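You operate a simulated robot arm through the tools that you are given. There is no shell and no other tool. Be economical: measure what you need, move in short steps, check, and stop when the job is done.

Carry out the task below with a simulated two-armed robot. There is one attempt and no reset: what you move stays moved.

Task
Read the blue band pack's tag on channel 2.
Fine: white button on, pack on the pad, blue knob to 2, teal button in last: green lamp lit. The reader slides, so hold it for knob and button.

It is judged by the outcome, as a careful person would: the job done as asked, and still so three seconds after it is handed in. It fails if anything else is knocked over, pushed out of place, dropped, spilled or broken.

Robot
Two 7-joint arms with two-finger parallel grippers on one trunk, on a base that drives. Base frame: it is fixed to the floor where the robot stands at the start and does not move with it; the origin is under the middle of the robot, x ahead of it, y to its left, z up. Lengths are in mm, angles in degrees, forces in N, time in s.
The left shoulder is at the start at [70, 163, 1220], the right one opposite. Places, roughly: white button of the tag reader [600, 0, 1000]; pad of the tag reader [600, -100, 1000]; slide with the blue knob [500, -100, 1000]; teal button of the tag reader [600, -300, 1000]; winder lever with the red knob [1200, -800, 1000]; crank of the winder [1200, -700, 1100]; blue button of the winder [1100, -700, 1200]; lever with the green knob [1300, -400, 900]; slide with the white knob [1200, -400, 1000]; black dial [1200, -500, 900]; lever with the yellow knob [1300, 200, 900]; pump handle [1200, 400, 1000]; filter slide [1200, 600, 1000]; ring of the filter box [1200, 700, 1000]; lever with the brown knob [800, 300, 900]; slide with the grey knob [900, 400, 1000]. Payload 3.43 kg a hand.
Tool frame (each hand has its own): the origin (TCP) lies between the finger pads and is the grasp point; the fingertips stand 34 mm ahead of it; z points along the fingers, y is the line along which they close. The gripper opens to 128 mm. The fingers are 24 mm wide and 12 mm thick; the gripper's body (48 by 130 mm) begins 96 mm behind the TCP.
Orientation is that of the tool frame in the base frame, as a unit quaternion [x, y, z, w]. With the fingers straight down and closing along the base's y, the tool's x points along the base's -x, its y along +y and its z along -z.

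Tools
- The arms move only by the tool play_rows. It takes "left_rows", "right_rows" or both (then of equal length, played together; a hand with none holds still); each is a list of rows, each an object (a shift or turn left out is 0, a gripper value left out holds the last) with "claw": the opening, from 0 (shut) to 1 (fully open); "offset": the shift along the base's x, y, z in mm, a list of three; "angular": the turn, a rotation vector about the base's x, y, z in degrees, a list of three. In form: [{"claw": claw, "offset": [dx, dy, dz], "angular": [rx, ry, rz]}, ...]. A call has 1 to 8 rows; each row shifts and turns the commanded pose from where the row before left it. Rows are played at 5 a second. More than 50 mm and 8.6 degrees between two rows, or a gripper value outside its range, and nothing of the call is played. Where a pose cannot be reached the arm comes as near as it can. A force on the tool above 80 N (or 10 N above the force at the start of the call, whichever is more), or a blocked arm, ends the call early, and 0.2 s more pass. The fingers move at their own pace (about 153 mm/s each) and stop on an object; they squeeze with about 26 N. The grip force told is the motor's: it shows also when the fingers shut on nothing. Time passes only in rows, and 0.2 s behind the last, so rows that do not move let the fingers close. It gives the time, the measured TCP pose, the force on the tool (base axes), the opening and the grip force at its end, in the units of the frame above (readings bear some noise).
- Cameras (640 x 400 px; columns grow to the right, rows downward): "scene" is now at [140.8, 17, 1460.6]; the picture's right is [0.20, -0.98, -0.00], its down [-0.46, -0.09, -0.89] and it looks along [0.87, 0.18, -0.47] (base axes); focal length 214 px, centre (320, 200). "left" rides on the left gripper at [76, 11, -160] in its tool frame; the picture's right is [-0.15, 0.99, 0.00], its down [-0.88, -0.13, -0.46] and it looks along [-0.45, -0.07, 0.89] (tool axes); focal length 234 px, centre (320, 200). "right" rides on the right gripper at [76, -11, -160] in its tool frame; the picture's right is [0.15, 0.99, 0.00], its down [-0.88, 0.13, -0.46] and it looks along [-0.45, 0.07, 0.89] (tool axes); focal length 234 px, centre (320, 200). There is no depth. A picture from a camera that has moved, and an enlarged one, comes with that camera's place and axes in the base frame and with its lens.
- capture(camera): a new picture of that camera. The clock stands still meanwhile.
- raise_lower(by): slides the trunk up (or, below 0, down) by that many mm; the arms and the scene camera ride with it, the base frame stays. It gives what a move gives, with no picture.
- drive_base(legs): drives the robot by 1 to 6 legs, each [ahead, left, turn to the left] in mm, mm and degrees, along the robot's own axes; the way and the turn of a leg run together, so that a leg with both is an arc; at most 1500 mm and 180 degrees a leg. The arms and the cameras ride along, it lands a little off, and it stops where it bumps. It gives what a move gives.
- turn_head(pan, tilt): turns the head with the scene camera to pan (to the left, within 86 degrees either way) and tilt (down, from -29 to 69), counted from straight ahead of the robot. It gives what a move gives.
- zoom(camera, box): a new picture of the part [left, top, right, bottom] of that camera's present view, enlarged. The clock stands still meanwhile.
- sign_off(): hands the job in; it is judged then, once.

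Work in short steps. Places have to be worked out from the pictures, the camera data and where the tool is seen: move nearer, look again, correct. Check each grasp and each placing, and mend what went wrong. You have 120 turns and 100 pictures in all, those below and enlarged ones among them. Open the grippers and draw the arms clear of the work before you hand the job in, unless the task says otherwise; then end with one line.

The tools are called after "Emit:" by a JSON object that holds its "api" and its "payload". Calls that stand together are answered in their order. play_rows: Moves the arms, as the interface text tells. Its arguments: {"type":"object","properties":{"left_rows":{"type":"array"},"right_rows":{"type":"array"}},"required":[]} The other tools are called the same way: raise_lower (by) slides the trunk up or down; drive_base (legs) drives the base; turn_head (pan, tilt) turns the head that bears the scene camera; capture (camera) takes a picture; zoom (camera, box) takes an enlarged picture of a part of a camera's view; sign_off () hands the job in.

At the start:

```text
clock: 0.0
left_tcp_pos: [514.0, 87.0, 1297.6]
left_tcp_rot: [0.0, 1.0, 0.0, 0.0]
left_force: [0.8, 0.0, 0.9]
left_gripper_width: 128.1
left_grip_force: 0.1
right_tcp_pos: [437.4, -282.5, 1304.8]
right_tcp_rot: [-0.001, 1.0, -0.001, 0.001]
right_force: [0.9, -0.2, -0.1]
right_gripper_width: 127.7
right_grip_force: 0.1
trunk travel left (down, up): [-700.0, 240.0]
robot x, y, heading: [0.4, -1.4, 0.1]
head pan, tilt: [11.6, 27.7]
```

scene: 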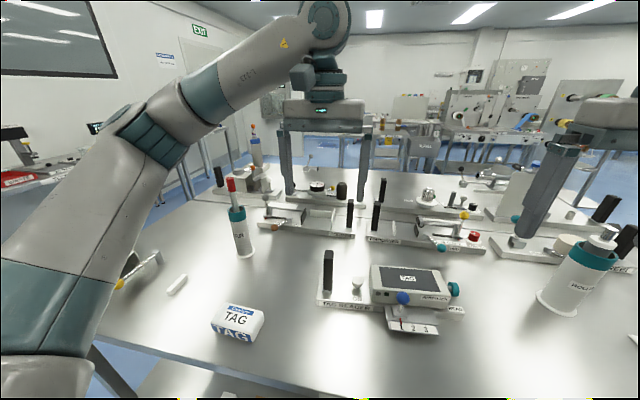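
right: 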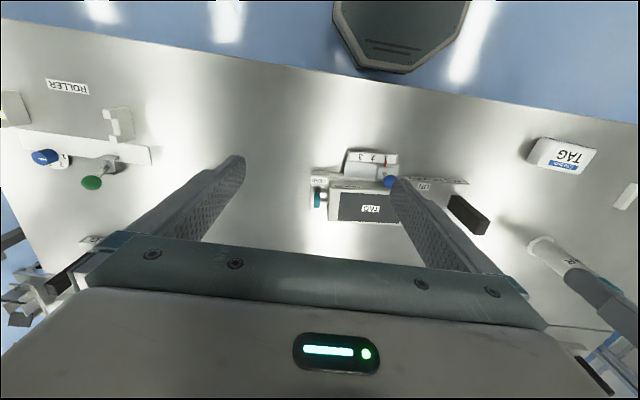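
left: 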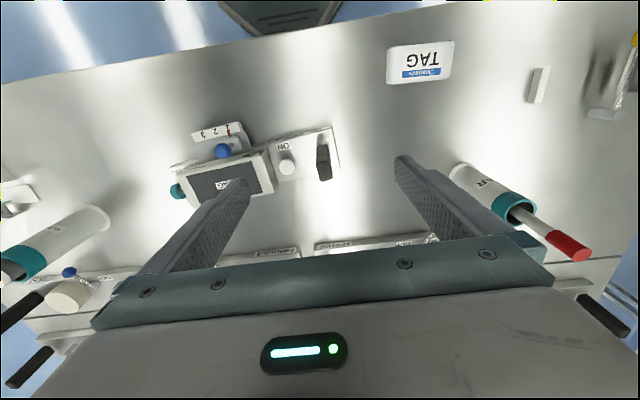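

The reader sits ahead of the robot with its white button, black post, knob slide and teal button; the blue-banded pack is left-near. I zoom in for detail.

Emit:
{"api": "zoom", "payload": {"camera": "scene", "box": [300, 230, 480, 342]}}

Emit:
{"api": "zoom", "payload": {"camera": "left", "box": [150, 30, 470, 230]}}

Emit:
{"api": "zoom", "payload": {"camera": "scene", "box": [140, 250, 300, 350]}}

```text
3.56 times, centred on (390, 286) of scene
camera zoom: at [140.8, 17.0, 1460.6], right [0.2, -0.98, 0.0], down [-0.46, -0.09, -0.89], along [0.87, 0.18, -0.47], focal length 763 px, centre (71, -106)
```

zoom: 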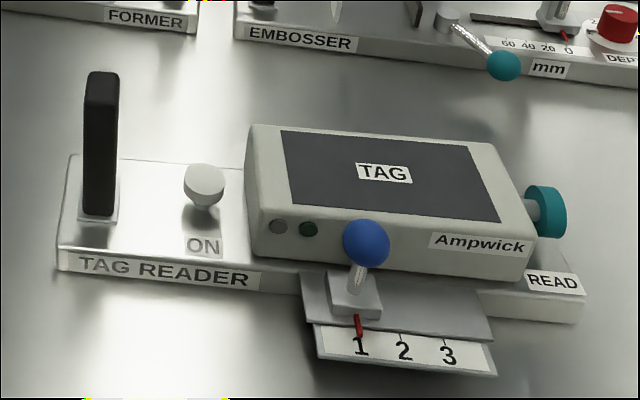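

```text
2.00 times, centred on (310, 130) of left
camera zoom: at [438.6, 98.4, 1457.3], right [0.15, 0.99, 0.0], down [0.88, -0.13, 0.46], along [0.45, -0.07, -0.89], focal length 468 px, centre (340, 340)
```

zoom: 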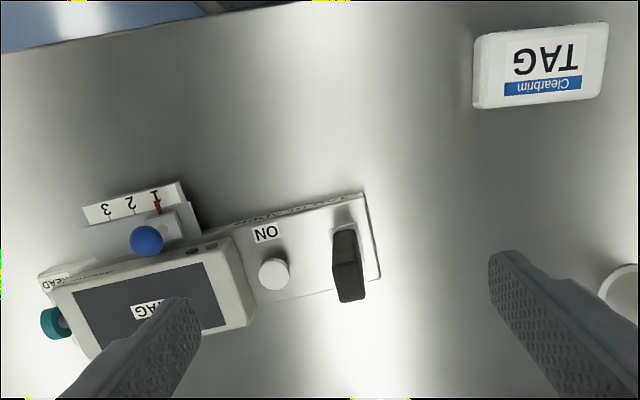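

```text
4.00 times, centred on (220, 300) of scene
camera zoom: at [140.8, 17.0, 1460.6], right [0.2, -0.98, 0.0], down [-0.46, -0.09, -0.89], along [0.87, 0.18, -0.47], focal length 858 px, centre (720, -200)
```

zoom: 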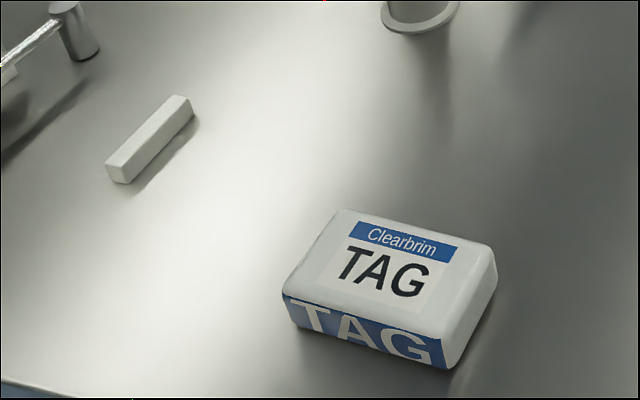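

By triangulation: white button ≈(595,0,962), pack ≈(433,288,935), teal ≈(627,-266,950), table edge x≈350. All are far for the arms, so I check the room ahead of the base by looking down.

Emit:
{"api": "turn_head", "payload": {"pan": 0, "tilt": 69}}

Emit:
{"api": "capture", "payload": {"camera": "scene"}}

```text
clock: 1.1
left_tcp_pos: [514.0, 87.7, 1297.5]
left_tcp_rot: [0.0, 1.0, 0.0, 0.0]
left_force: [-0.4, 0.5, -0.6]
left_gripper_width: 127.8
left_grip_force: 0.0
right_tcp_pos: [437.1, -282.4, 1306.5]
right_tcp_rot: [0.0, 1.0, 0.0, 0.0]
right_force: [0.3, 0.3, -0.3]
right_gripper_width: 127.9
right_grip_force: 0.0
trunk travel left (down, up): [-700.0, 240.0]
robot x, y, heading: [2.5, -1.6, -0.0]
head pan, tilt: [0.0, 68.8]
```

```text
93 pictures are left
camera scene: at [107.3, -1.3, 1405.6], right [0.0, -1.0, 0.0], down [-0.93, 0.0, -0.36], along [0.36, 0.0, -0.93], focal length 214 px, centre (320, 200)
```

scene: 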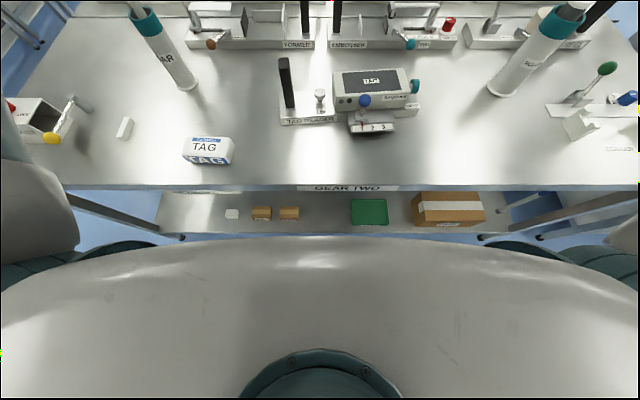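

The trunk front is near x≈165 and the table edge at ≈340, so there is room. I drive 120 mm ahead.

Emit:
{"api": "drive_base", "payload": {"legs": [[120, 0, 0]]}}

Emit:
{"api": "turn_head", "payload": {"pan": 0, "tilt": 50}}

Emit:
{"api": "capture", "payload": {"camera": "scene"}}

```text
clock: 2.2
left_tcp_pos: [587.9, 88.1, 1292.4]
left_tcp_rot: [0.0, 1.0, 0.0, -0.004]
left_force: [0.5, 0.3, -0.4]
left_gripper_width: 128.0
left_grip_force: 0.1
right_tcp_pos: [511.4, -282.1, 1301.9]
right_tcp_rot: [0.0, 1.0, -0.001, -0.004]
right_force: [1.3, 0.1, -1.2]
right_gripper_width: 128.3
right_grip_force: 0.0
trunk travel left (down, up): [-700.0, 240.0]
robot x, y, heading: [66.7, -0.4, 0.1]
head pan, tilt: [0.0, 68.8]
stopped in leg 1: the robot was blocked; the commanded pose is now the measured one
```

```text
clock: 3.0
left_tcp_pos: [578.1, 86.7, 1297.9]
left_tcp_rot: [0.0, 1.0, 0.001, 0.001]
left_force: [0.3, 0.7, -0.5]
left_gripper_width: 128.1
left_grip_force: 0.0
right_tcp_pos: [501.0, -282.8, 1307.0]
right_tcp_rot: [0.0, 1.0, 0.0, 0.0]
right_force: [0.2, -0.7, 0.0]
right_gripper_width: 127.8
right_grip_force: 0.0
trunk travel left (down, up): [-700.0, 240.0]
robot x, y, heading: [64.6, -0.5, -0.2]
head pan, tilt: [0.0, 50.0]
```

```text
92 pictures are left
camera scene: at [191.1, -1.3, 1427.6], right [0.0, -1.0, 0.0], down [-0.77, 0.0, -0.64], along [0.64, 0.0, -0.77], focal length 214 px, centre (320, 200)
```

scene: 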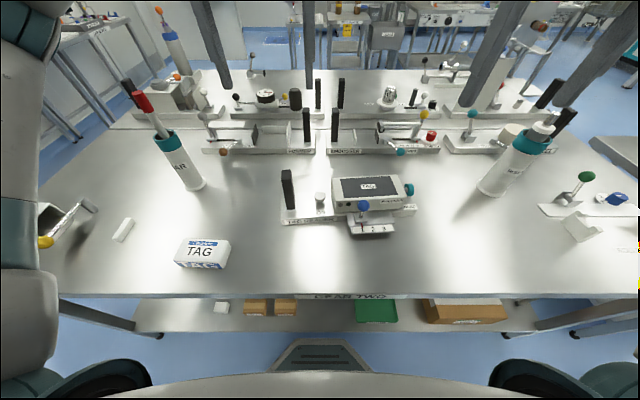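

The base bumped at x≈65, so this is as near as it gets (pack ≈(433,284)). I bring the left hand over the pack, turning it a quarter so the fingers close along x (the pack's short side).

Emit:
{"api": "play_rows", "payload": {"left_rows": [{"offset": [-20, 25, 0], "angular": [0, 0, 8]}, {"offset": [-20, 25, 0], "angular": [0, 0, 8]}, {"offset": [-20, 25, 0], "angular": [0, 0, 8]}, {"offset": [-20, 25, -10], "angular": [0, 0, 8]}, {"offset": [-20, 25, -20], "angular": [0, 0, 8]}, {"offset": [-20, 25, -20], "angular": [0, 0, 8]}, {"offset": [-15, 25, -20], "angular": [0, 0, 8]}, {"offset": [-10, 23, -20], "angular": [0, 0, 8]}]}}

Emit:
{"api": "capture", "payload": {"camera": "left"}}

```text
clock: 4.8
left_tcp_pos: [431.9, 286.9, 1207.6]
left_tcp_rot: [-0.53, 0.848, -0.001, 0.0]
left_force: [-0.6, 0.1, 0.2]
left_gripper_width: 128.0
left_grip_force: 0.1
right_tcp_pos: [501.8, -281.2, 1306.8]
right_tcp_rot: [0.0, 1.0, -0.001, 0.0]
right_force: [0.2, 0.4, 0.8]
right_gripper_width: 128.0
right_grip_force: 0.0
trunk travel left (down, up): [-700.0, 240.0]
robot x, y, heading: [65.4, 0.4, -0.1]
head pan, tilt: [0.0, 50.0]
```

```text
91 pictures are left
camera left: at [389.3, 223.5, 1366.7], right [-0.83, 0.56, 0.0], down [0.5, 0.74, 0.46], along [0.26, 0.38, -0.89], focal length 234 px, centre (320, 200)
```

left: 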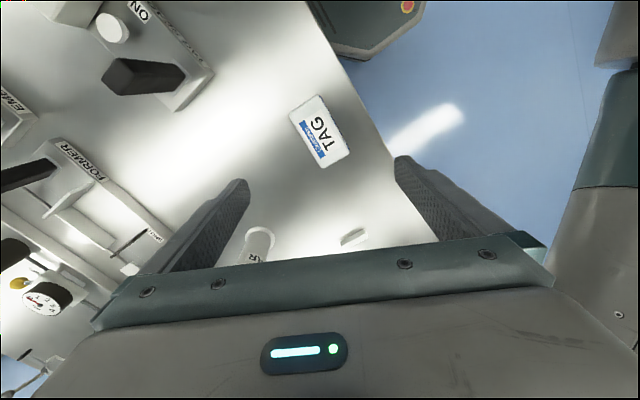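

The pack spans about 112×55 mm, long side nearly along y, centre ≈(437,293). I finish turning to ~87° and come down for a closer look.

Emit:
{"api": "play_rows", "payload": {"left_rows": [{"offset": [2, 2, -40], "angular": [0, 0, 8]}, {"offset": [2, 2, -40], "angular": [0, 0, 8]}, {"offset": [1, 1, -40], "angular": [0, 0, 7]}]}}

Emit:
{"api": "capture", "payload": {"camera": "left"}}

Emit:
{"api": "capture", "payload": {"camera": "scene"}}

```text
clock: 5.6
left_tcp_pos: [438.9, 289.7, 1088.0]
left_tcp_rot: [-0.69, 0.724, 0.001, 0.0]
left_force: [-0.6, 0.0, -0.7]
left_gripper_width: 128.0
left_grip_force: 0.0
right_tcp_pos: [502.1, -281.8, 1305.3]
right_tcp_rot: [0.0, 1.0, 0.0, -0.002]
right_force: [-0.4, 0.0, 1.3]
right_gripper_width: 127.9
right_grip_force: 0.0
trunk travel left (down, up): [-700.0, 240.0]
robot x, y, heading: [63.3, -2.8, -0.0]
head pan, tilt: [0.0, 50.0]
```

```text
90 pictures are left
camera left: at [424.0, 215.0, 1247.1], right [-0.98, 0.2, 0.0], down [0.17, 0.87, 0.46], along [0.09, 0.45, -0.89], focal length 234 px, centre (320, 200)
```

left: 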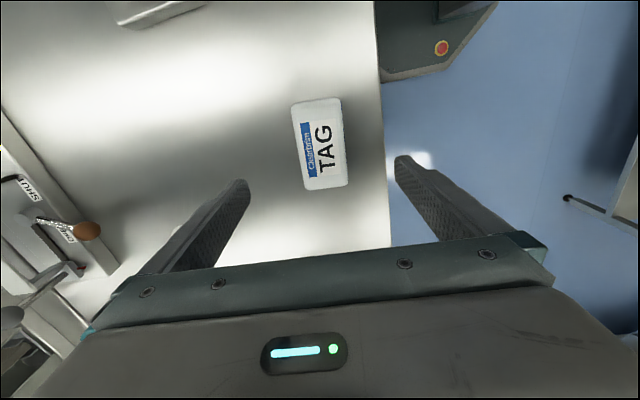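

```text
89 pictures are left
camera scene: at [193.2, -1.2, 1427.5], right [0.0, -1.0, 0.0], down [-0.77, 0.0, -0.64], along [0.64, 0.0, -0.77], focal length 214 px, centre (320, 200)
```

scene: 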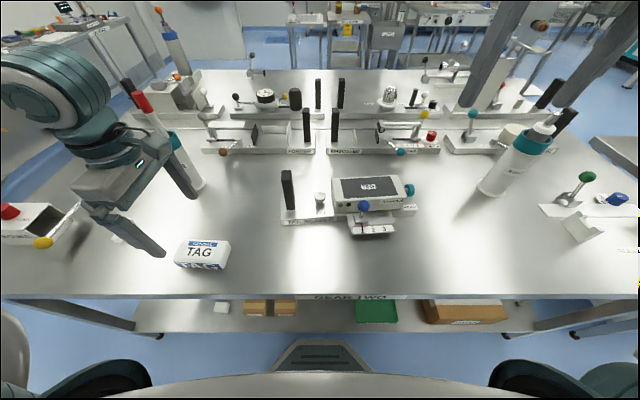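

The pack is centred between the fingers (x≈438, y≈287, top ≈940). I descend to about 965 and check.

Emit:
{"api": "play_rows", "payload": {"left_rows": [{"offset": [0, -1, -41]}, {"offset": [0, -1, -41]}, {"offset": [0, 0, -41]}]}}

Emit:
{"api": "capture", "payload": {"camera": "left"}}

Emit:
{"api": "zoom", "payload": {"camera": "scene", "box": [80, 150, 320, 300]}}

```text
clock: 6.4
left_tcp_pos: [442.6, 288.9, 964.6]
left_tcp_rot: [-0.688, 0.725, 0.0, 0.0]
left_force: [0.7, -0.2, -0.6]
left_gripper_width: 128.3
left_grip_force: 0.1
left hand out of reach, approached as far as the arm can: row 2
right_tcp_pos: [501.9, -282.4, 1305.4]
right_tcp_rot: [0.0, 1.0, 0.0, 0.0]
right_force: [0.6, 0.2, 0.8]
right_gripper_width: 127.8
right_grip_force: 0.1
trunk travel left (down, up): [-700.0, 240.0]
robot x, y, heading: [64.9, -0.8, -0.2]
head pan, tilt: [0.0, 50.0]
```

```text
88 pictures are left
camera left: at [427.4, 213.2, 1123.9], right [-0.98, 0.2, 0.0], down [0.18, 0.87, 0.46], along [0.09, 0.45, -0.89], focal length 234 px, centre (320, 200)
```

left: 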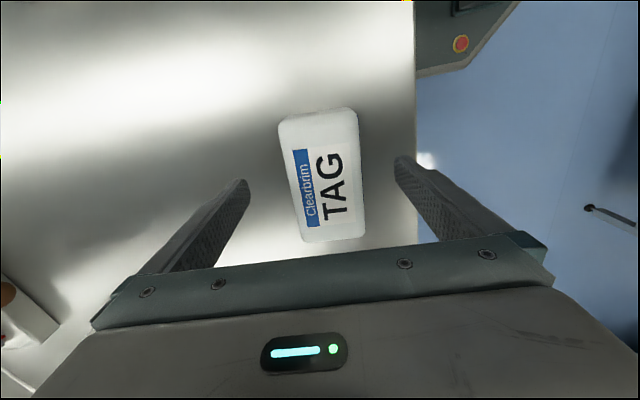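

```text
2.67 times, centred on (200, 225) of scene
camera zoom: at [192.6, -0.7, 1427.6], right [0.0, -1.0, 0.0], down [-0.77, 0.0, -0.64], along [0.64, 0.0, -0.77], focal length 572 px, centre (640, 133)
```

zoom: 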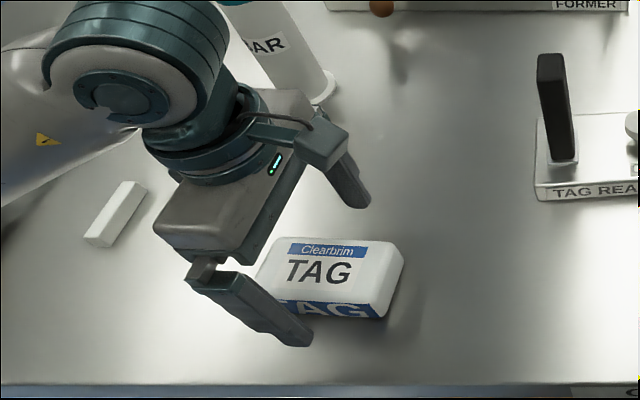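

Fingers straddle the pack, well aligned and centred. I lower 25 mm more and close.

Emit:
{"api": "play_rows", "payload": {"left_rows": [{"offset": [0, 0, -13]}, {"offset": [0, 0, -12]}, {"claw": 0.3}, {"claw": 0.3}, {"claw": 0.3}]}}

Emit:
{"api": "zoom", "payload": {"camera": "scene", "box": [80, 150, 320, 300]}}

```text
clock: 7.6
left_tcp_pos: [442.3, 288.1, 940.4]
left_tcp_rot: [-0.688, 0.726, 0.0, 0.0]
left_force: [-0.1, -0.6, -0.2]
left_gripper_width: 64.5
left_grip_force: 26.1
right_tcp_pos: [502.5, -282.7, 1305.2]
right_tcp_rot: [0.001, 1.0, -0.001, 0.0]
right_force: [-0.7, 0.2, 0.0]
right_gripper_width: 128.1
right_grip_force: 0.0
trunk travel left (down, up): [-700.0, 240.0]
robot x, y, heading: [65.6, 0.1, -0.0]
head pan, tilt: [0.0, 50.0]
```

```text
2.67 times, centred on (200, 225) of scene
camera zoom: at [192.8, -1.3, 1427.5], right [0.0, -1.0, 0.0], down [-0.77, 0.0, -0.64], along [0.64, 0.0, -0.77], focal length 572 px, centre (640, 133)
```

zoom: 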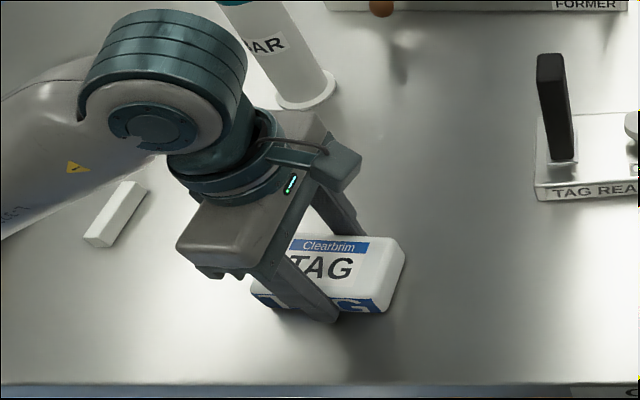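

Pack gripped (64.5 mm). I lift it and meanwhile bring the right hand, fingers shut, above the white button, since that comes first.

Emit:
{"api": "play_rows", "payload": {"left_rows": [{"offset": [0, 0, 30]}, {"offset": [0, 0, 40]}, {"offset": [0, 0, 40]}, {"offset": [0, 0, 10]}, {}, {}, {}, {}], "right_rows": [{"claw": 0, "offset": [12, 35, -20]}, {"offset": [12, 35, -25]}, {"offset": [12, 35, -25]}, {"offset": [12, 35, -25]}, {"offset": [12, 35, -25]}, {"offset": [12, 35, -25]}, {"offset": [12, 35, -25]}, {"offset": [9, 35, -25]}]}}

Emit:
{"api": "capture", "payload": {"camera": "right"}}

Emit:
{"api": "capture", "payload": {"camera": "scene"}}

```text
clock: 9.4
left_tcp_pos: [443.4, 291.0, 1059.6]
left_tcp_rot: [-0.688, 0.725, 0.0, -0.001]
left_force: [-0.9, 0.7, -1.8]
left_gripper_width: 64.5
left_grip_force: 25.8
right_tcp_pos: [595.8, -0.5, 1109.6]
right_tcp_rot: [0.001, 1.0, -0.001, 0.0]
right_force: [-0.3, 0.6, -0.1]
right_gripper_width: 0.0
right_grip_force: 26.2
trunk travel left (down, up): [-700.0, 240.0]
robot x, y, heading: [64.6, 0.5, 0.0]
head pan, tilt: [0.0, 50.0]
```

```text
85 pictures are left
camera right: at [519.6, -12.1, 1268.6], right [-0.14, 0.99, 0.0], down [0.88, 0.13, 0.46], along [0.45, 0.07, -0.89], focal length 234 px, centre (320, 200)
```

right: 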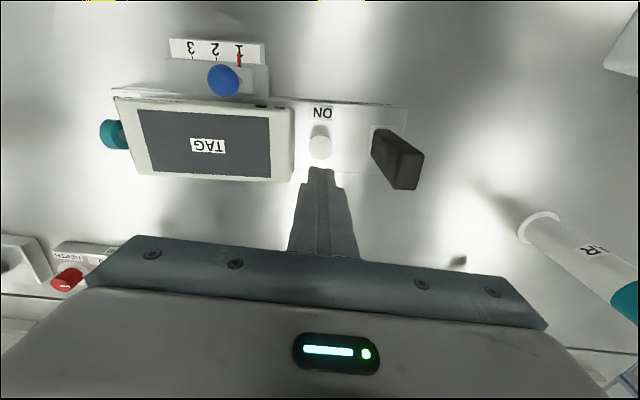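

```text
84 pictures are left
camera scene: at [193.6, 0.6, 1427.4], right [0.0, -1.0, 0.0], down [-0.77, 0.0, -0.64], along [0.64, 0.0, -0.77], focal length 214 px, centre (320, 200)
```

scene: 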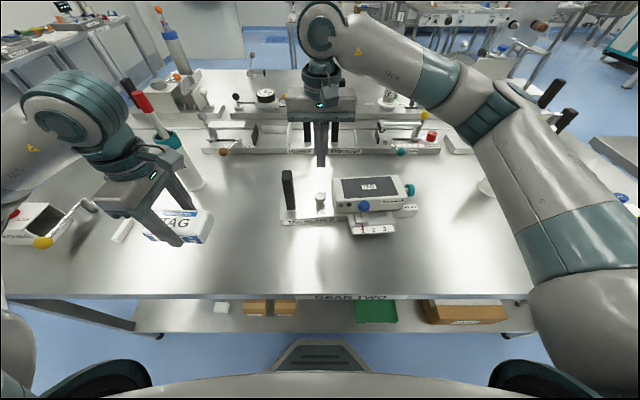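

The button is at ≈(597,0,950), directly under the fingertips (x,y match). I descend to just above it.

Emit:
{"api": "play_rows", "payload": {"right_rows": [{"offset": [1, 1, -40]}, {"offset": [0, 0, -40]}, {"offset": [0, 0, -32]}]}}

Emit:
{"api": "capture", "payload": {"camera": "right"}}

Emit:
{"api": "zoom", "payload": {"camera": "scene", "box": [270, 150, 430, 250]}}

```text
clock: 10.2
left_tcp_pos: [443.2, 290.1, 1061.1]
left_tcp_rot: [-0.688, 0.725, 0.0, 0.0]
left_force: [0.0, -0.4, -2.0]
left_gripper_width: 64.5
left_grip_force: 26.2
right_tcp_pos: [596.0, -0.2, 996.7]
right_tcp_rot: [0.001, 1.0, 0.0, 0.0]
right_force: [1.2, -0.7, 0.1]
right_gripper_width: 0.0
right_grip_force: 26.2
trunk travel left (down, up): [-700.0, 240.0]
robot x, y, heading: [66.9, 1.4, -0.2]
head pan, tilt: [0.0, 50.0]
```

```text
83 pictures are left
camera right: at [520.7, -12.2, 1156.9], right [-0.15, 0.99, 0.0], down [0.88, 0.13, 0.46], along [0.45, 0.07, -0.89], focal length 234 px, centre (320, 200)
```

right: 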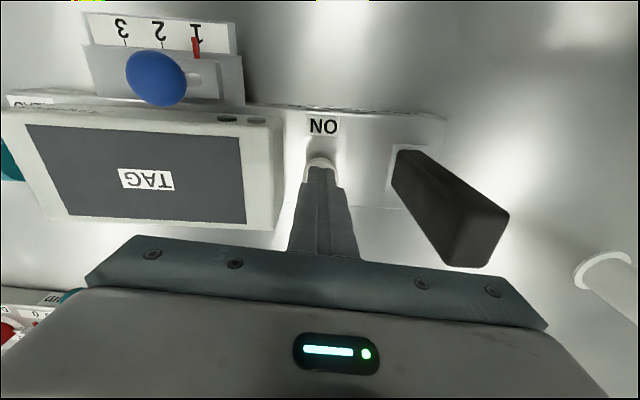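

```text
4.00 times, centred on (350, 200) of scene
camera zoom: at [193.2, -1.5, 1427.5], right [0.0, -1.0, 0.0], down [-0.77, 0.0, -0.64], along [0.64, 0.0, -0.77], focal length 858 px, centre (200, 200)
```

zoom: 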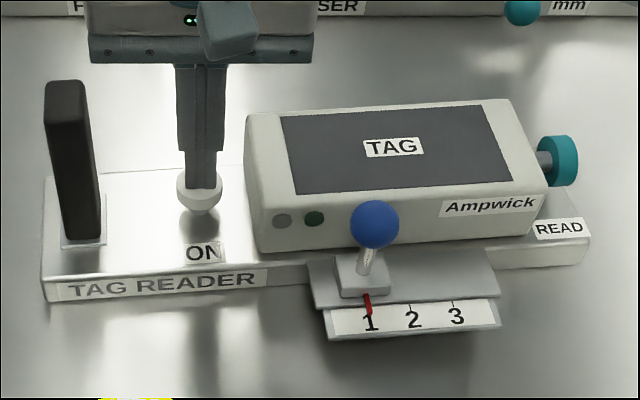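

The fingertips are right over the button with ~10 mm to go. I press down in small steps.

Emit:
{"api": "play_rows", "payload": {"right_rows": [{"offset": [0, 0, -6]}, {"offset": [0, 0, -5]}, {"offset": [0, 0, -4]}, {"offset": [0, 0, -4]}]}}

Emit:
{"api": "zoom", "payload": {"camera": "scene", "box": [270, 150, 430, 250]}}

```text
clock: 11.2
left_tcp_pos: [443.3, 290.4, 1061.3]
left_tcp_rot: [-0.688, 0.725, 0.0, 0.0]
left_force: [-0.5, -0.3, -2.1]
left_gripper_width: 64.7
left_grip_force: 26.2
right_tcp_pos: [595.6, -0.3, 979.8]
right_tcp_rot: [0.0, 1.0, 0.001, 0.001]
right_force: [0.5, 0.5, 2.9]
right_gripper_width: 0.0
right_grip_force: 25.9
trunk travel left (down, up): [-700.0, 240.0]
robot x, y, heading: [63.6, 1.1, 0.1]
head pan, tilt: [0.0, 50.0]
```

```text
4.00 times, centred on (350, 200) of scene
camera zoom: at [192.5, -1.1, 1427.6], right [0.0, -1.0, 0.0], down [-0.77, 0.0, -0.64], along [0.64, 0.0, -0.77], focal length 858 px, centre (200, 200)
```

zoom: 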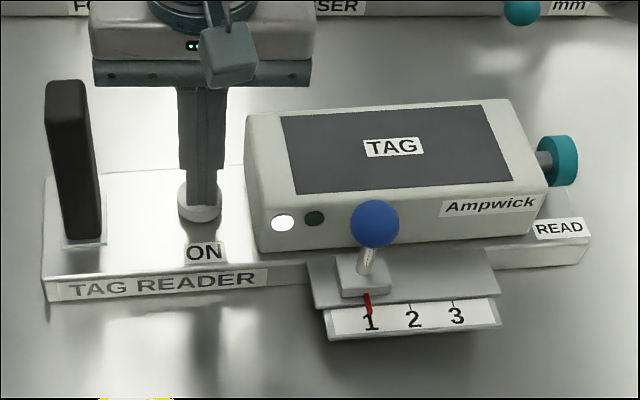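

The white lamp is lit. I lift the right hand straight off and away to the right.

Emit:
{"api": "play_rows", "payload": {"right_rows": [{"offset": [0, 0, 25]}, {"offset": [0, 0, 45]}, {"offset": [0, 0, 45]}, {"offset": [-5, -45, 20]}, {"offset": [-5, -45, 20]}, {"offset": [-5, -45, 20]}, {"offset": [-5, -45, 10]}, {"offset": [-5, -48, 0]}]}}

Emit:
{"api": "play_rows", "payload": {"right_rows": [{"offset": [-5, -49, 0]}, {"offset": [-5, -49, 0]}]}}

Emit:
{"api": "zoom", "payload": {"camera": "scene", "box": [110, 140, 430, 340]}}

Emit:
{"api": "zoom", "payload": {"camera": "scene", "box": [270, 150, 430, 250]}}

```text
clock: 13.0
left_tcp_pos: [442.9, 287.6, 1059.8]
left_tcp_rot: [-0.689, 0.725, -0.001, 0.001]
left_force: [0.0, 0.3, -1.4]
left_gripper_width: 64.4
left_grip_force: 25.9
right_tcp_pos: [569.8, -233.4, 1163.5]
right_tcp_rot: [0.001, 1.0, 0.001, -0.001]
right_force: [-0.6, -0.2, -0.4]
right_gripper_width: 0.0
right_grip_force: 25.8
trunk travel left (down, up): [-700.0, 240.0]
robot x, y, heading: [62.3, 1.4, -0.0]
head pan, tilt: [0.0, 50.0]
```

```text
clock: 13.6
left_tcp_pos: [442.2, 287.7, 1061.2]
left_tcp_rot: [-0.688, 0.726, 0.0, 0.001]
left_force: [-0.8, -0.2, -1.7]
left_gripper_width: 64.4
left_grip_force: 25.9
right_tcp_pos: [560.3, -330.6, 1163.8]
right_tcp_rot: [0.0, 1.0, 0.0, 0.0]
right_force: [0.4, 0.0, 0.5]
right_gripper_width: 0.0
right_grip_force: 25.7
trunk travel left (down, up): [-700.0, 240.0]
robot x, y, heading: [69.9, -1.9, -0.1]
head pan, tilt: [0.0, 50.0]
```

```text
2.00 times, centred on (270, 240) of scene
camera zoom: at [191.4, -3.6, 1427.6], right [0.0, -1.0, 0.0], down [-0.77, 0.0, -0.64], along [0.64, 0.0, -0.77], focal length 429 px, centre (420, 120)
```

zoom: 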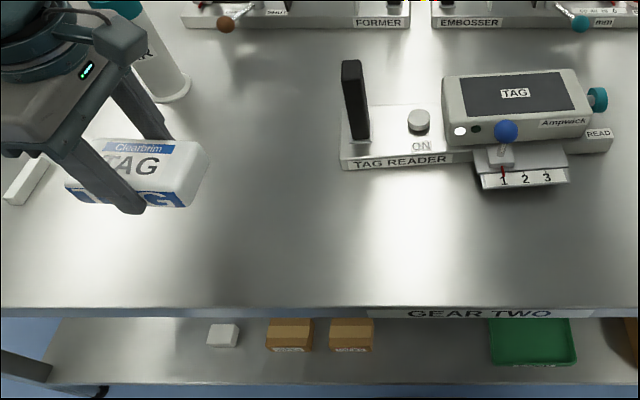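

```text
4.00 times, centred on (350, 200) of scene
camera zoom: at [191.4, -3.6, 1427.6], right [0.0, -1.0, 0.0], down [-0.77, 0.0, -0.64], along [0.64, 0.0, -0.77], focal length 858 px, centre (200, 200)
```

zoom: 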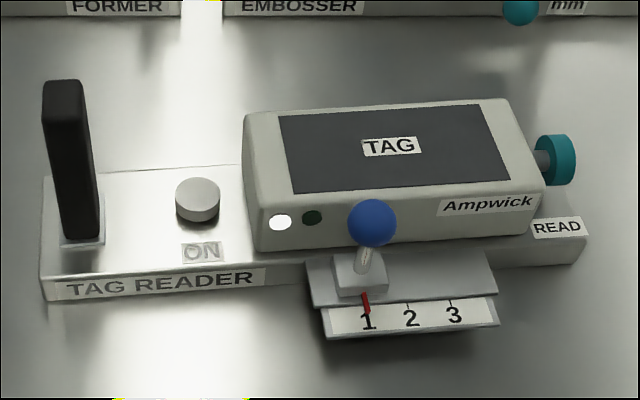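

Lamp stays on. The pad centre works out at ≈(610,-138,980), about 148×74 mm, turned ≈+5° from the y axis. I carry the pack over at z≈1140, above the post (top ≈1040), turning +8°.

Emit:
{"api": "play_rows", "payload": {"left_rows": [{"offset": [0, 0, 40]}, {"offset": [5, -10, 40]}, {"offset": [20, -40, 0]}, {"offset": [20, -42, 0]}, {"offset": [20, -42, 0]}, {"offset": [20, -42, 0]}, {"offset": [20, -42, 0]}, {"offset": [15, -43, 0], "angular": [0, 0, 4]}], "right_rows": [{"offset": [-20, -20, 0]}, {"offset": [-20, -20, 0]}, {"offset": [-20, -20, 0]}, {}, {}, {}, {}, {}]}}

Emit:
{"api": "play_rows", "payload": {"left_rows": [{"offset": [12, -42, 0], "angular": [0, 0, 4]}, {"offset": [12, -42, 0]}, {"offset": [12, -40, 0]}, {"offset": [11, -41, 0]}]}}

Emit:
{"api": "capture", "payload": {"camera": "scene"}}

Emit:
{"api": "capture", "payload": {"camera": "left"}}

```text
clock: 15.4
left_tcp_pos: [563.4, 26.5, 1141.1]
left_tcp_rot: [0.713, -0.701, 0.0, 0.0]
left_force: [0.7, -0.3, -1.4]
left_gripper_width: 64.6
left_grip_force: 26.3
right_tcp_pos: [501.3, -389.6, 1164.8]
right_tcp_rot: [0.001, 1.0, 0.002, -0.001]
right_force: [0.4, -0.1, -0.3]
right_gripper_width: 0.2
right_grip_force: 26.3
trunk travel left (down, up): [-700.0, 240.0]
robot x, y, heading: [63.9, -2.1, 0.1]
head pan, tilt: [0.0, 50.0]
```

```text
clock: 16.4
left_tcp_pos: [609.9, -139.3, 1140.1]
left_tcp_rot: [0.738, -0.675, -0.001, 0.0]
left_force: [-0.9, 0.2, -2.3]
left_gripper_width: 64.4
left_grip_force: 25.8
right_tcp_pos: [500.3, -390.6, 1163.8]
right_tcp_rot: [0.0, 1.0, 0.001, -0.001]
right_force: [-0.2, -1.1, 0.2]
right_gripper_width: 0.0
right_grip_force: 25.7
trunk travel left (down, up): [-700.0, 240.0]
robot x, y, heading: [64.6, 1.0, -0.3]
head pan, tilt: [0.0, 50.0]
```

```text
78 pictures are left
camera scene: at [193.1, -4.8, 1427.4], right [0.0, -1.0, 0.0], down [-0.77, 0.0, -0.64], along [0.64, 0.0, -0.77], focal length 214 px, centre (320, 200)
```

scene: 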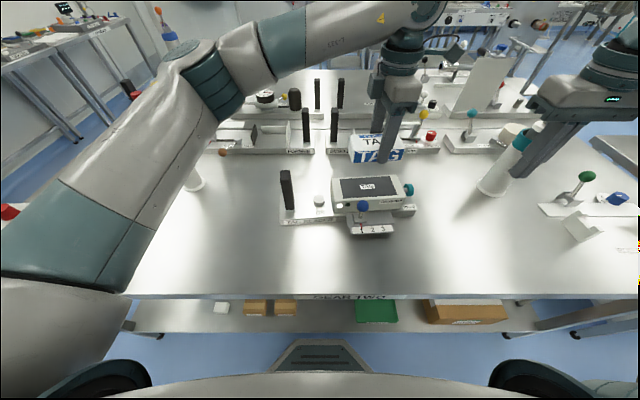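

```text
77 pictures are left
camera left: at [605.1, -216.6, 1298.7], right [-1.0, 0.06, 0.0], down [0.05, 0.89, 0.46], along [0.03, 0.46, -0.89], focal length 234 px, centre (320, 200)
```

left: 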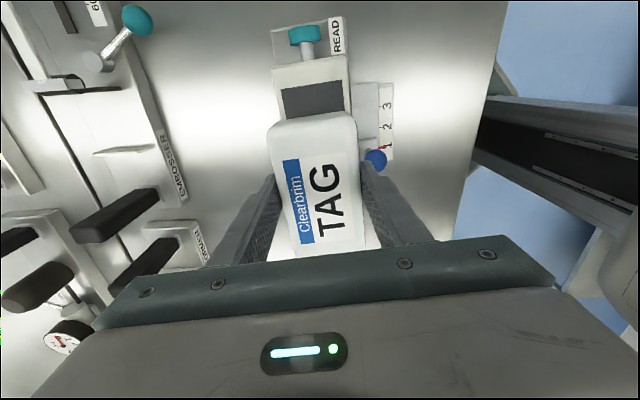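

Pack is over the pad, parallel and centred (pad midline x≈611). I descend to z≈1040 and look.

Emit:
{"api": "play_rows", "payload": {"left_rows": [{"offset": [1, 1, -35]}, {"offset": [0, 0, -35]}, {"offset": [0, 0, -25]}]}}

Emit:
{"api": "zoom", "payload": {"camera": "scene", "box": [270, 130, 430, 230]}}

Emit:
{"api": "capture", "payload": {"camera": "left"}}

```text
clock: 17.2
left_tcp_pos: [610.4, -134.5, 1045.3]
left_tcp_rot: [0.737, -0.676, 0.0, 0.0]
left_force: [-0.2, 0.9, -2.6]
left_gripper_width: 64.5
left_grip_force: 25.7
right_tcp_pos: [500.8, -388.3, 1164.2]
right_tcp_rot: [0.001, 1.0, 0.001, 0.0]
right_force: [-0.1, -0.4, -0.4]
right_gripper_width: 0.0
right_grip_force: 26.2
trunk travel left (down, up): [-700.0, 240.0]
robot x, y, heading: [63.0, 0.4, 0.0]
head pan, tilt: [0.0, 50.0]
```

```text
4.00 times, centred on (350, 180) of scene
camera zoom: at [193.2, -0.9, 1427.5], right [0.0, -1.0, 0.0], down [-0.77, 0.0, -0.64], along [0.64, 0.0, -0.77], focal length 858 px, centre (200, 280)
```

zoom: 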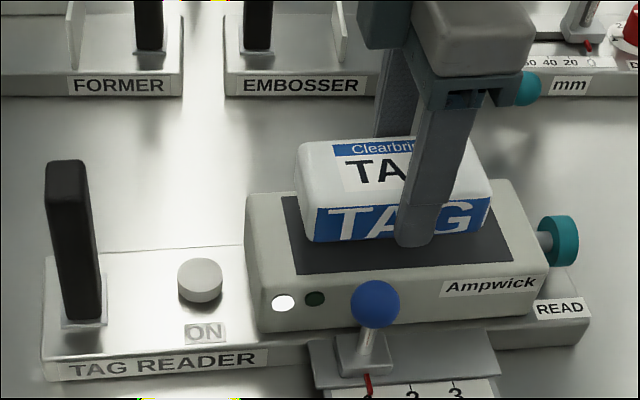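

```text
75 pictures are left
camera left: at [606.4, -211.5, 1204.2], right [-1.0, 0.06, 0.0], down [0.05, 0.89, 0.46], along [0.03, 0.45, -0.89], focal length 234 px, centre (320, 200)
```

left: 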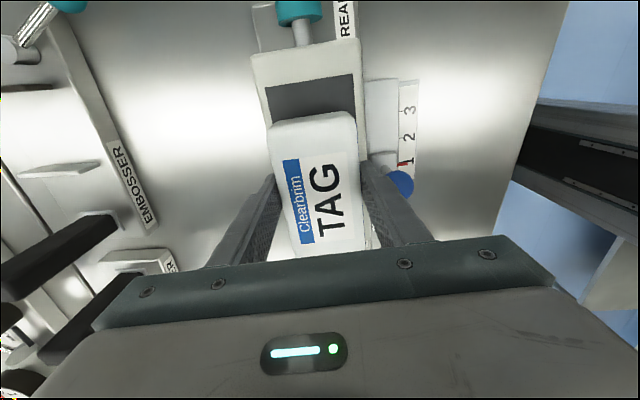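

The pack sits ~10 mm left of pad centre; I shift it right by 9 mm and lower in small steps until contact.

Emit:
{"api": "play_rows", "payload": {"left_rows": [{"offset": [0, -9, 0]}, {"offset": [0, 0, -10]}, {"offset": [0, 0, -7]}, {"offset": [0, 0, -5]}]}}

Emit:
{"api": "zoom", "payload": {"camera": "scene", "box": [270, 130, 430, 230]}}

```text
clock: 18.2
left_tcp_pos: [610.5, -145.4, 1025.7]
left_tcp_rot: [0.738, -0.675, 0.002, -0.002]
left_force: [1.7, 0.6, 10.2]
left_gripper_width: 64.9
left_grip_force: 26.3
right_tcp_pos: [498.9, -388.1, 1165.2]
right_tcp_rot: [0.0, 1.0, 0.001, 0.0]
right_force: [0.8, 0.5, -0.4]
right_gripper_width: 0.0
right_grip_force: 25.8
trunk travel left (down, up): [-700.0, 240.0]
robot x, y, heading: [66.7, 3.6, -0.1]
head pan, tilt: [0.0, 50.0]
```

```text
4.00 times, centred on (350, 180) of scene
camera zoom: at [192.0, -1.1, 1427.8], right [0.0, -1.0, 0.0], down [-0.77, 0.0, -0.64], along [0.64, 0.0, -0.77], focal length 858 px, centre (200, 280)
```

zoom: 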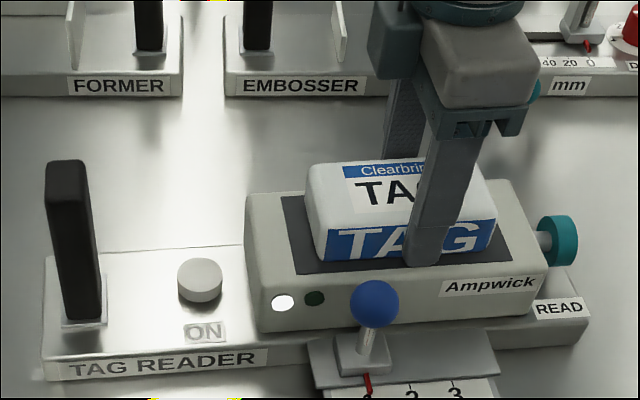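

Contact felt (10 N) with the pack on the pad. I open the fingers only slightly and lift straight up.

Emit:
{"api": "play_rows", "payload": {"left_rows": [{"claw": 0.58}, {"claw": 0.6}, {"claw": 0.6, "offset": [0, 0, 20]}, {"offset": [0, 0, 35]}, {"offset": [0, 0, 40]}]}}

Emit:
{"api": "zoom", "payload": {"camera": "scene", "box": [270, 130, 430, 230]}}

Emit:
{"api": "capture", "payload": {"camera": "left"}}

```text
clock: 19.4
left_tcp_pos: [610.4, -144.9, 1119.4]
left_tcp_rot: [0.738, -0.675, 0.001, -0.001]
left_force: [-0.5, 0.3, -0.3]
left_gripper_width: 76.9
left_grip_force: 0.1
right_tcp_pos: [499.4, -388.6, 1164.9]
right_tcp_rot: [0.0, 1.0, 0.0, 0.0]
right_force: [0.0, -0.2, -0.3]
right_gripper_width: 0.0
right_grip_force: 26.2
trunk travel left (down, up): [-700.0, 240.0]
robot x, y, heading: [64.4, 1.0, 0.1]
head pan, tilt: [0.0, 50.0]
```

```text
4.00 times, centred on (350, 180) of scene
camera zoom: at [191.9, -1.7, 1427.5], right [0.0, -1.0, 0.0], down [-0.77, 0.0, -0.64], along [0.64, 0.0, -0.77], focal length 858 px, centre (200, 280)
```

zoom: 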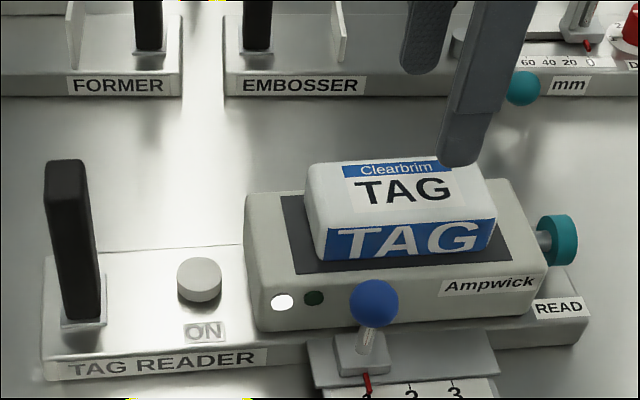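

```text
72 pictures are left
camera left: at [606.3, -222.3, 1278.7], right [-1.0, 0.06, 0.0], down [0.05, 0.89, 0.46], along [0.03, 0.46, -0.89], focal length 234 px, centre (320, 200)
```

left: 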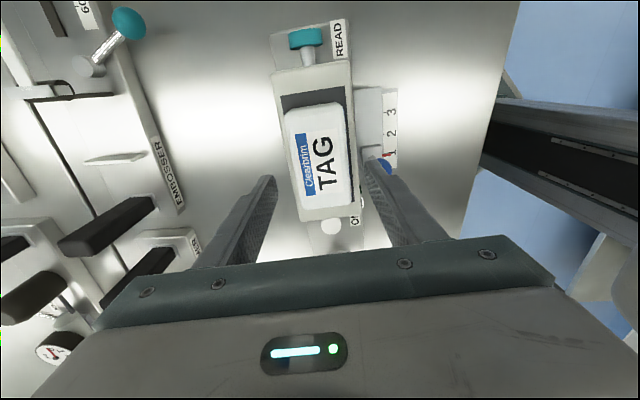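

Pack rests flat and within the pad. Next the left hand goes to the black post at ≈(586,87, top ≈1055), turning back so the fingers close along the slide direction.

Emit:
{"api": "play_rows", "payload": {"left_rows": [{"claw": 0.6, "offset": [0, 5, 40], "angular": [0, 0, -8]}, {"offset": [-2, 20, 0], "angular": [0, 0, -8]}, {"offset": [-2, 25, 0], "angular": [0, 0, -8]}, {"offset": [-3, 25, 0], "angular": [0, 0, -8]}, {"offset": [-3, 25, 0], "angular": [0, 0, -8]}, {"offset": [-3, 25, 0], "angular": [0, 0, -8]}, {"offset": [-3, 25, 0], "angular": [0, 0, -8]}, {"offset": [-3, 25, 0], "angular": [0, 0, -8]}]}}

Emit:
{"api": "play_rows", "payload": {"left_rows": [{"offset": [-2, 25, 0], "angular": [0, 0, -8]}, {"offset": [-2, 20, 0], "angular": [0, 0, -8]}, {"offset": [-1, 12, 0], "angular": [0, 0, -8]}, {"angular": [0, 0, -2]}]}}

Emit:
{"api": "capture", "payload": {"camera": "left"}}

Emit:
{"api": "capture", "payload": {"camera": "scene"}}

```text
clock: 21.2
left_tcp_pos: [591.9, 32.2, 1158.0]
left_tcp_rot: [-0.266, 0.964, -0.001, 0.0]
left_force: [0.3, -0.1, -0.4]
left_gripper_width: 77.0
left_grip_force: 0.2
right_tcp_pos: [500.4, -386.8, 1165.3]
right_tcp_rot: [0.001, 1.0, -0.002, 0.0]
right_force: [0.1, 0.9, 0.0]
right_gripper_width: 0.0
right_grip_force: 26.4
trunk travel left (down, up): [-700.0, 240.0]
robot x, y, heading: [65.0, -1.5, -0.1]
head pan, tilt: [0.0, 50.0]
```

```text
clock: 22.2
left_tcp_pos: [586.5, 87.0, 1159.7]
left_tcp_rot: [-0.042, 0.999, 0.001, 0.0]
left_force: [0.4, -0.4, -1.2]
left_gripper_width: 76.6
left_grip_force: 0.1
right_tcp_pos: [500.4, -389.1, 1165.3]
right_tcp_rot: [0.0, 1.0, 0.0, 0.0]
right_force: [-0.4, -0.9, -0.7]
right_gripper_width: 0.2
right_grip_force: 25.6
trunk travel left (down, up): [-700.0, 240.0]
robot x, y, heading: [62.8, 1.4, 0.2]
head pan, tilt: [0.0, 50.0]
```

```text
71 pictures are left
camera left: at [510.9, 91.8, 1317.3], right [0.06, 1.0, 0.0], down [0.89, -0.05, 0.46], along [0.45, -0.03, -0.89], focal length 234 px, centre (320, 200)
```

left: 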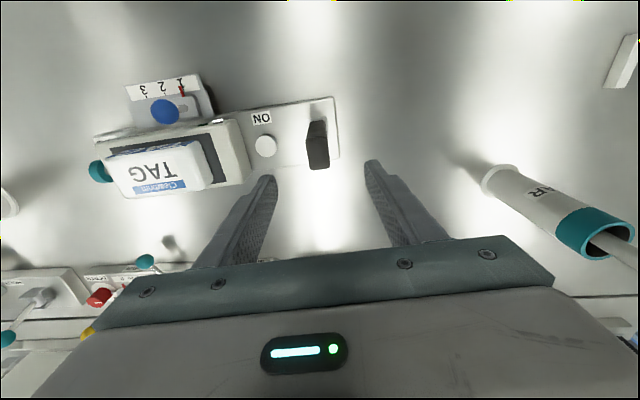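

```text
70 pictures are left
camera scene: at [192.9, -1.2, 1427.5], right [0.0, -1.0, 0.0], down [-0.77, 0.0, -0.64], along [0.64, 0.0, -0.77], focal length 214 px, centre (320, 200)
```

scene: 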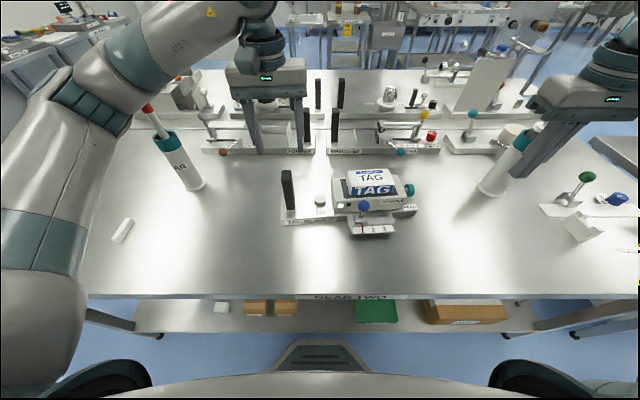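

The post appears centred between the fingers. I zoom to determine its section and top before descending.

Emit:
{"api": "zoom", "payload": {"camera": "left", "box": [240, 80, 400, 180]}}

Emit:
{"api": "zoom", "payload": {"camera": "scene", "box": [230, 130, 390, 230]}}

```text
4.00 times, centred on (320, 130) of left
camera zoom: at [510.9, 91.8, 1317.3], right [0.06, 1.0, 0.0], down [0.89, -0.05, 0.46], along [0.45, -0.03, -0.89], focal length 937 px, centre (320, 480)
```

zoom: 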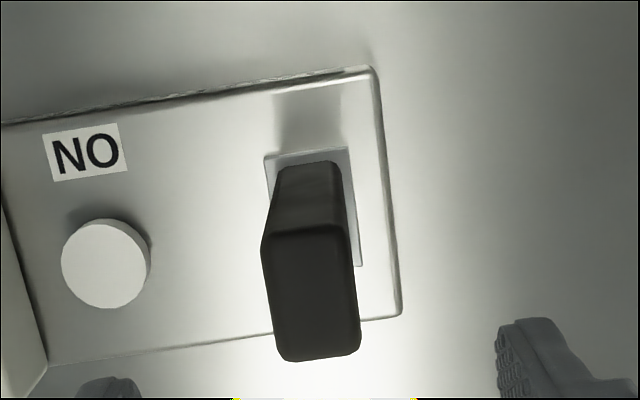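

```text
4.00 times, centred on (310, 180) of scene
camera zoom: at [192.9, -1.2, 1427.5], right [0.0, -1.0, 0.0], down [-0.77, 0.0, -0.64], along [0.64, 0.0, -0.77], focal length 858 px, centre (360, 280)
```

zoom: 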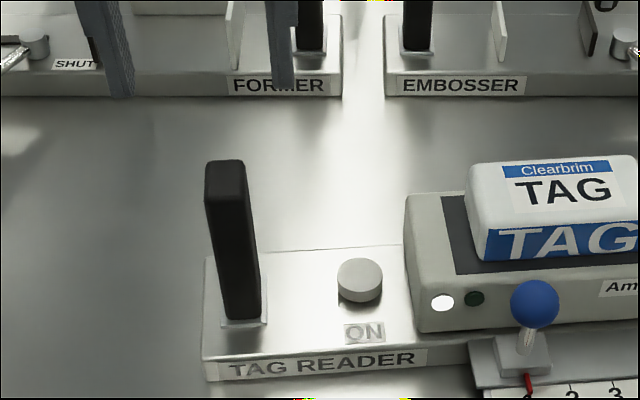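

Post top centre ≈(581,83,1061), ~22×34 mm section. I descend around it with the TCP to ≈1012.

Emit:
{"api": "play_rows", "payload": {"left_rows": [{"claw": 0.55, "offset": [-5, -4, -20]}, {"offset": [0, 0, -43]}, {"offset": [0, 0, -43]}, {"offset": [0, 0, -42]}]}}

Emit:
{"api": "capture", "payload": {"camera": "left"}}

Emit:
{"api": "zoom", "payload": {"camera": "scene", "box": [230, 130, 390, 230]}}

```text
clock: 23.2
left_tcp_pos: [581.0, 83.9, 1009.9]
left_tcp_rot: [-0.045, 0.999, 0.0, -0.001]
left_force: [-0.2, -0.4, 0.9]
left_gripper_width: 70.0
left_grip_force: 0.1
right_tcp_pos: [501.6, -388.0, 1165.1]
right_tcp_rot: [0.0, 1.0, 0.001, -0.001]
right_force: [0.4, 0.1, -0.3]
right_gripper_width: 0.0
right_grip_force: 26.0
trunk travel left (down, up): [-700.0, 240.0]
robot x, y, heading: [61.2, -1.9, -0.0]
head pan, tilt: [0.0, 50.0]
```

```text
67 pictures are left
camera left: at [505.1, 87.5, 1168.3], right [0.06, 1.0, 0.0], down [0.89, -0.05, 0.46], along [0.45, -0.03, -0.89], focal length 234 px, centre (320, 200)
```

left: 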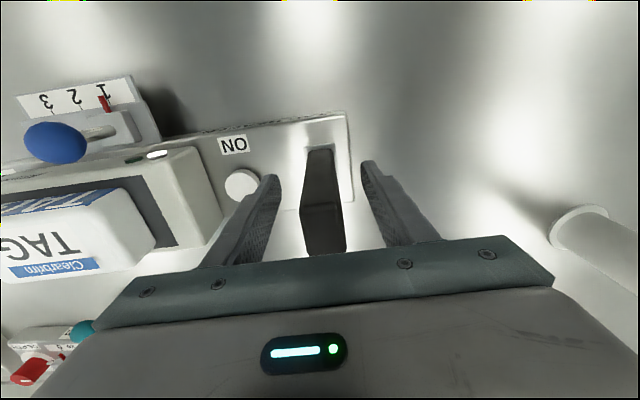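

```text
4.00 times, centred on (310, 180) of scene
camera zoom: at [193.4, -1.0, 1427.5], right [0.0, -1.0, 0.0], down [-0.77, 0.0, -0.64], along [0.64, 0.0, -0.77], focal length 858 px, centre (360, 280)
```

zoom: 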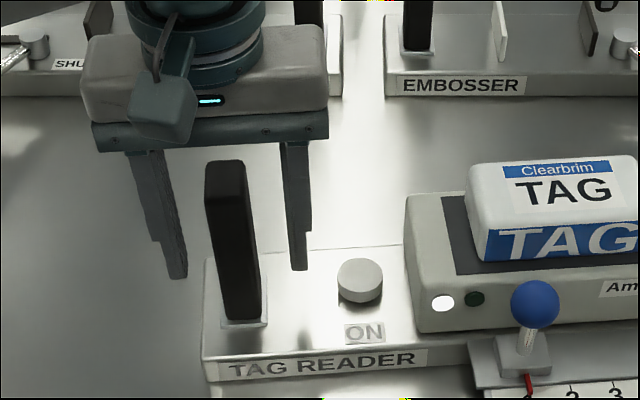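

The post is centred between the fingers in both views. I close on it.

Emit:
{"api": "play_rows", "payload": {"left_rows": [{"claw": 0.25}, {"claw": 0.1}, {"claw": 0.05}, {}]}}

Emit:
{"api": "zoom", "payload": {"camera": "scene", "box": [270, 150, 430, 250]}}

```text
clock: 24.2
left_tcp_pos: [581.3, 84.5, 1008.9]
left_tcp_rot: [-0.044, 0.999, 0.0, 0.0]
left_force: [-2.3, 1.8, 0.8]
left_gripper_width: 25.9
left_grip_force: 25.8
right_tcp_pos: [500.7, -388.1, 1164.2]
right_tcp_rot: [-0.001, 1.0, 0.0, 0.0]
right_force: [-0.2, -0.2, 0.1]
right_gripper_width: 0.0
right_grip_force: 26.1
trunk travel left (down, up): [-700.0, 240.0]
robot x, y, heading: [66.9, -0.5, -0.1]
head pan, tilt: [0.0, 50.0]
```

```text
4.00 times, centred on (350, 200) of scene
camera zoom: at [192.7, -1.1, 1427.4], right [0.0, -1.0, 0.0], down [-0.77, 0.0, -0.64], along [0.64, 0.0, -0.77], focal length 858 px, centre (200, 200)
```

zoom: 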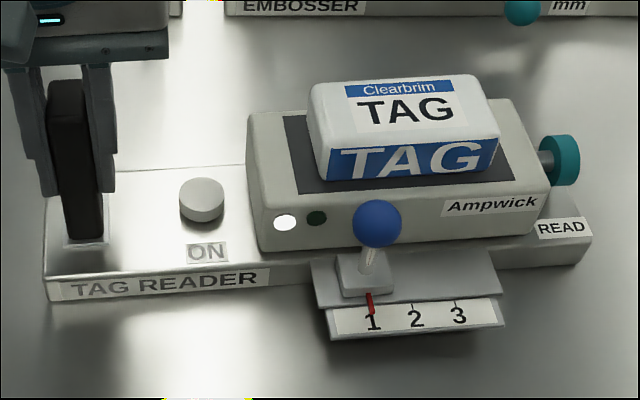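

The post is firmly held (26 mm wide). Now I bring the right hand above the blue knob at ≈(536,-115,990), opening to about 65 mm.

Emit:
{"api": "play_rows", "payload": {"right_rows": [{"claw": 0.5, "offset": [6, 45, 0]}, {"offset": [6, 45, 0]}, {"offset": [6, 46, 0]}, {"offset": [6, 46, 0]}, {"offset": [6, 46, -15]}, {"offset": [5, 45, -30]}]}}

Emit:
{"api": "capture", "payload": {"camera": "right"}}

Emit:
{"api": "capture", "payload": {"camera": "scene"}}

```text
refused: row 6 steps farther than a row can; nothing moved
```

```text
64 pictures are left
camera right: at [424.8, -399.3, 1324.0], right [-0.15, 0.99, 0.0], down [0.88, 0.13, 0.46], along [0.45, 0.07, -0.89], focal length 234 px, centre (320, 200)
```

right: 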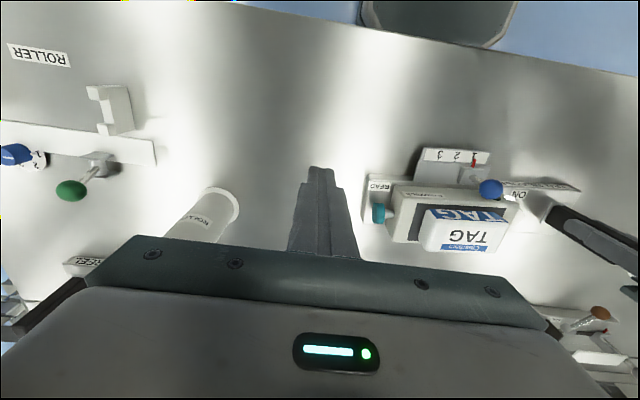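

```text
63 pictures are left
camera scene: at [192.7, -1.1, 1427.4], right [0.0, -1.0, 0.0], down [-0.77, 0.0, -0.64], along [0.64, 0.0, -0.77], focal length 214 px, centre (320, 200)
```

scene: 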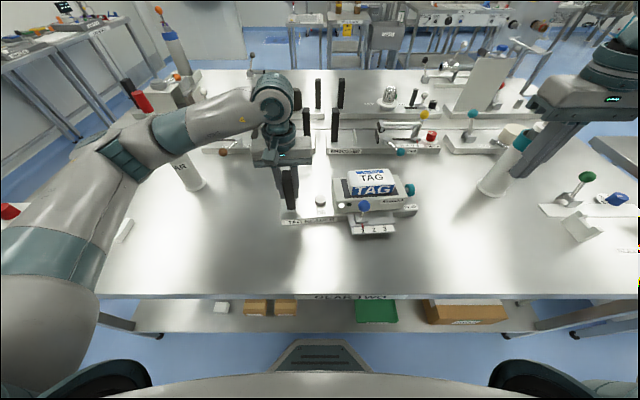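

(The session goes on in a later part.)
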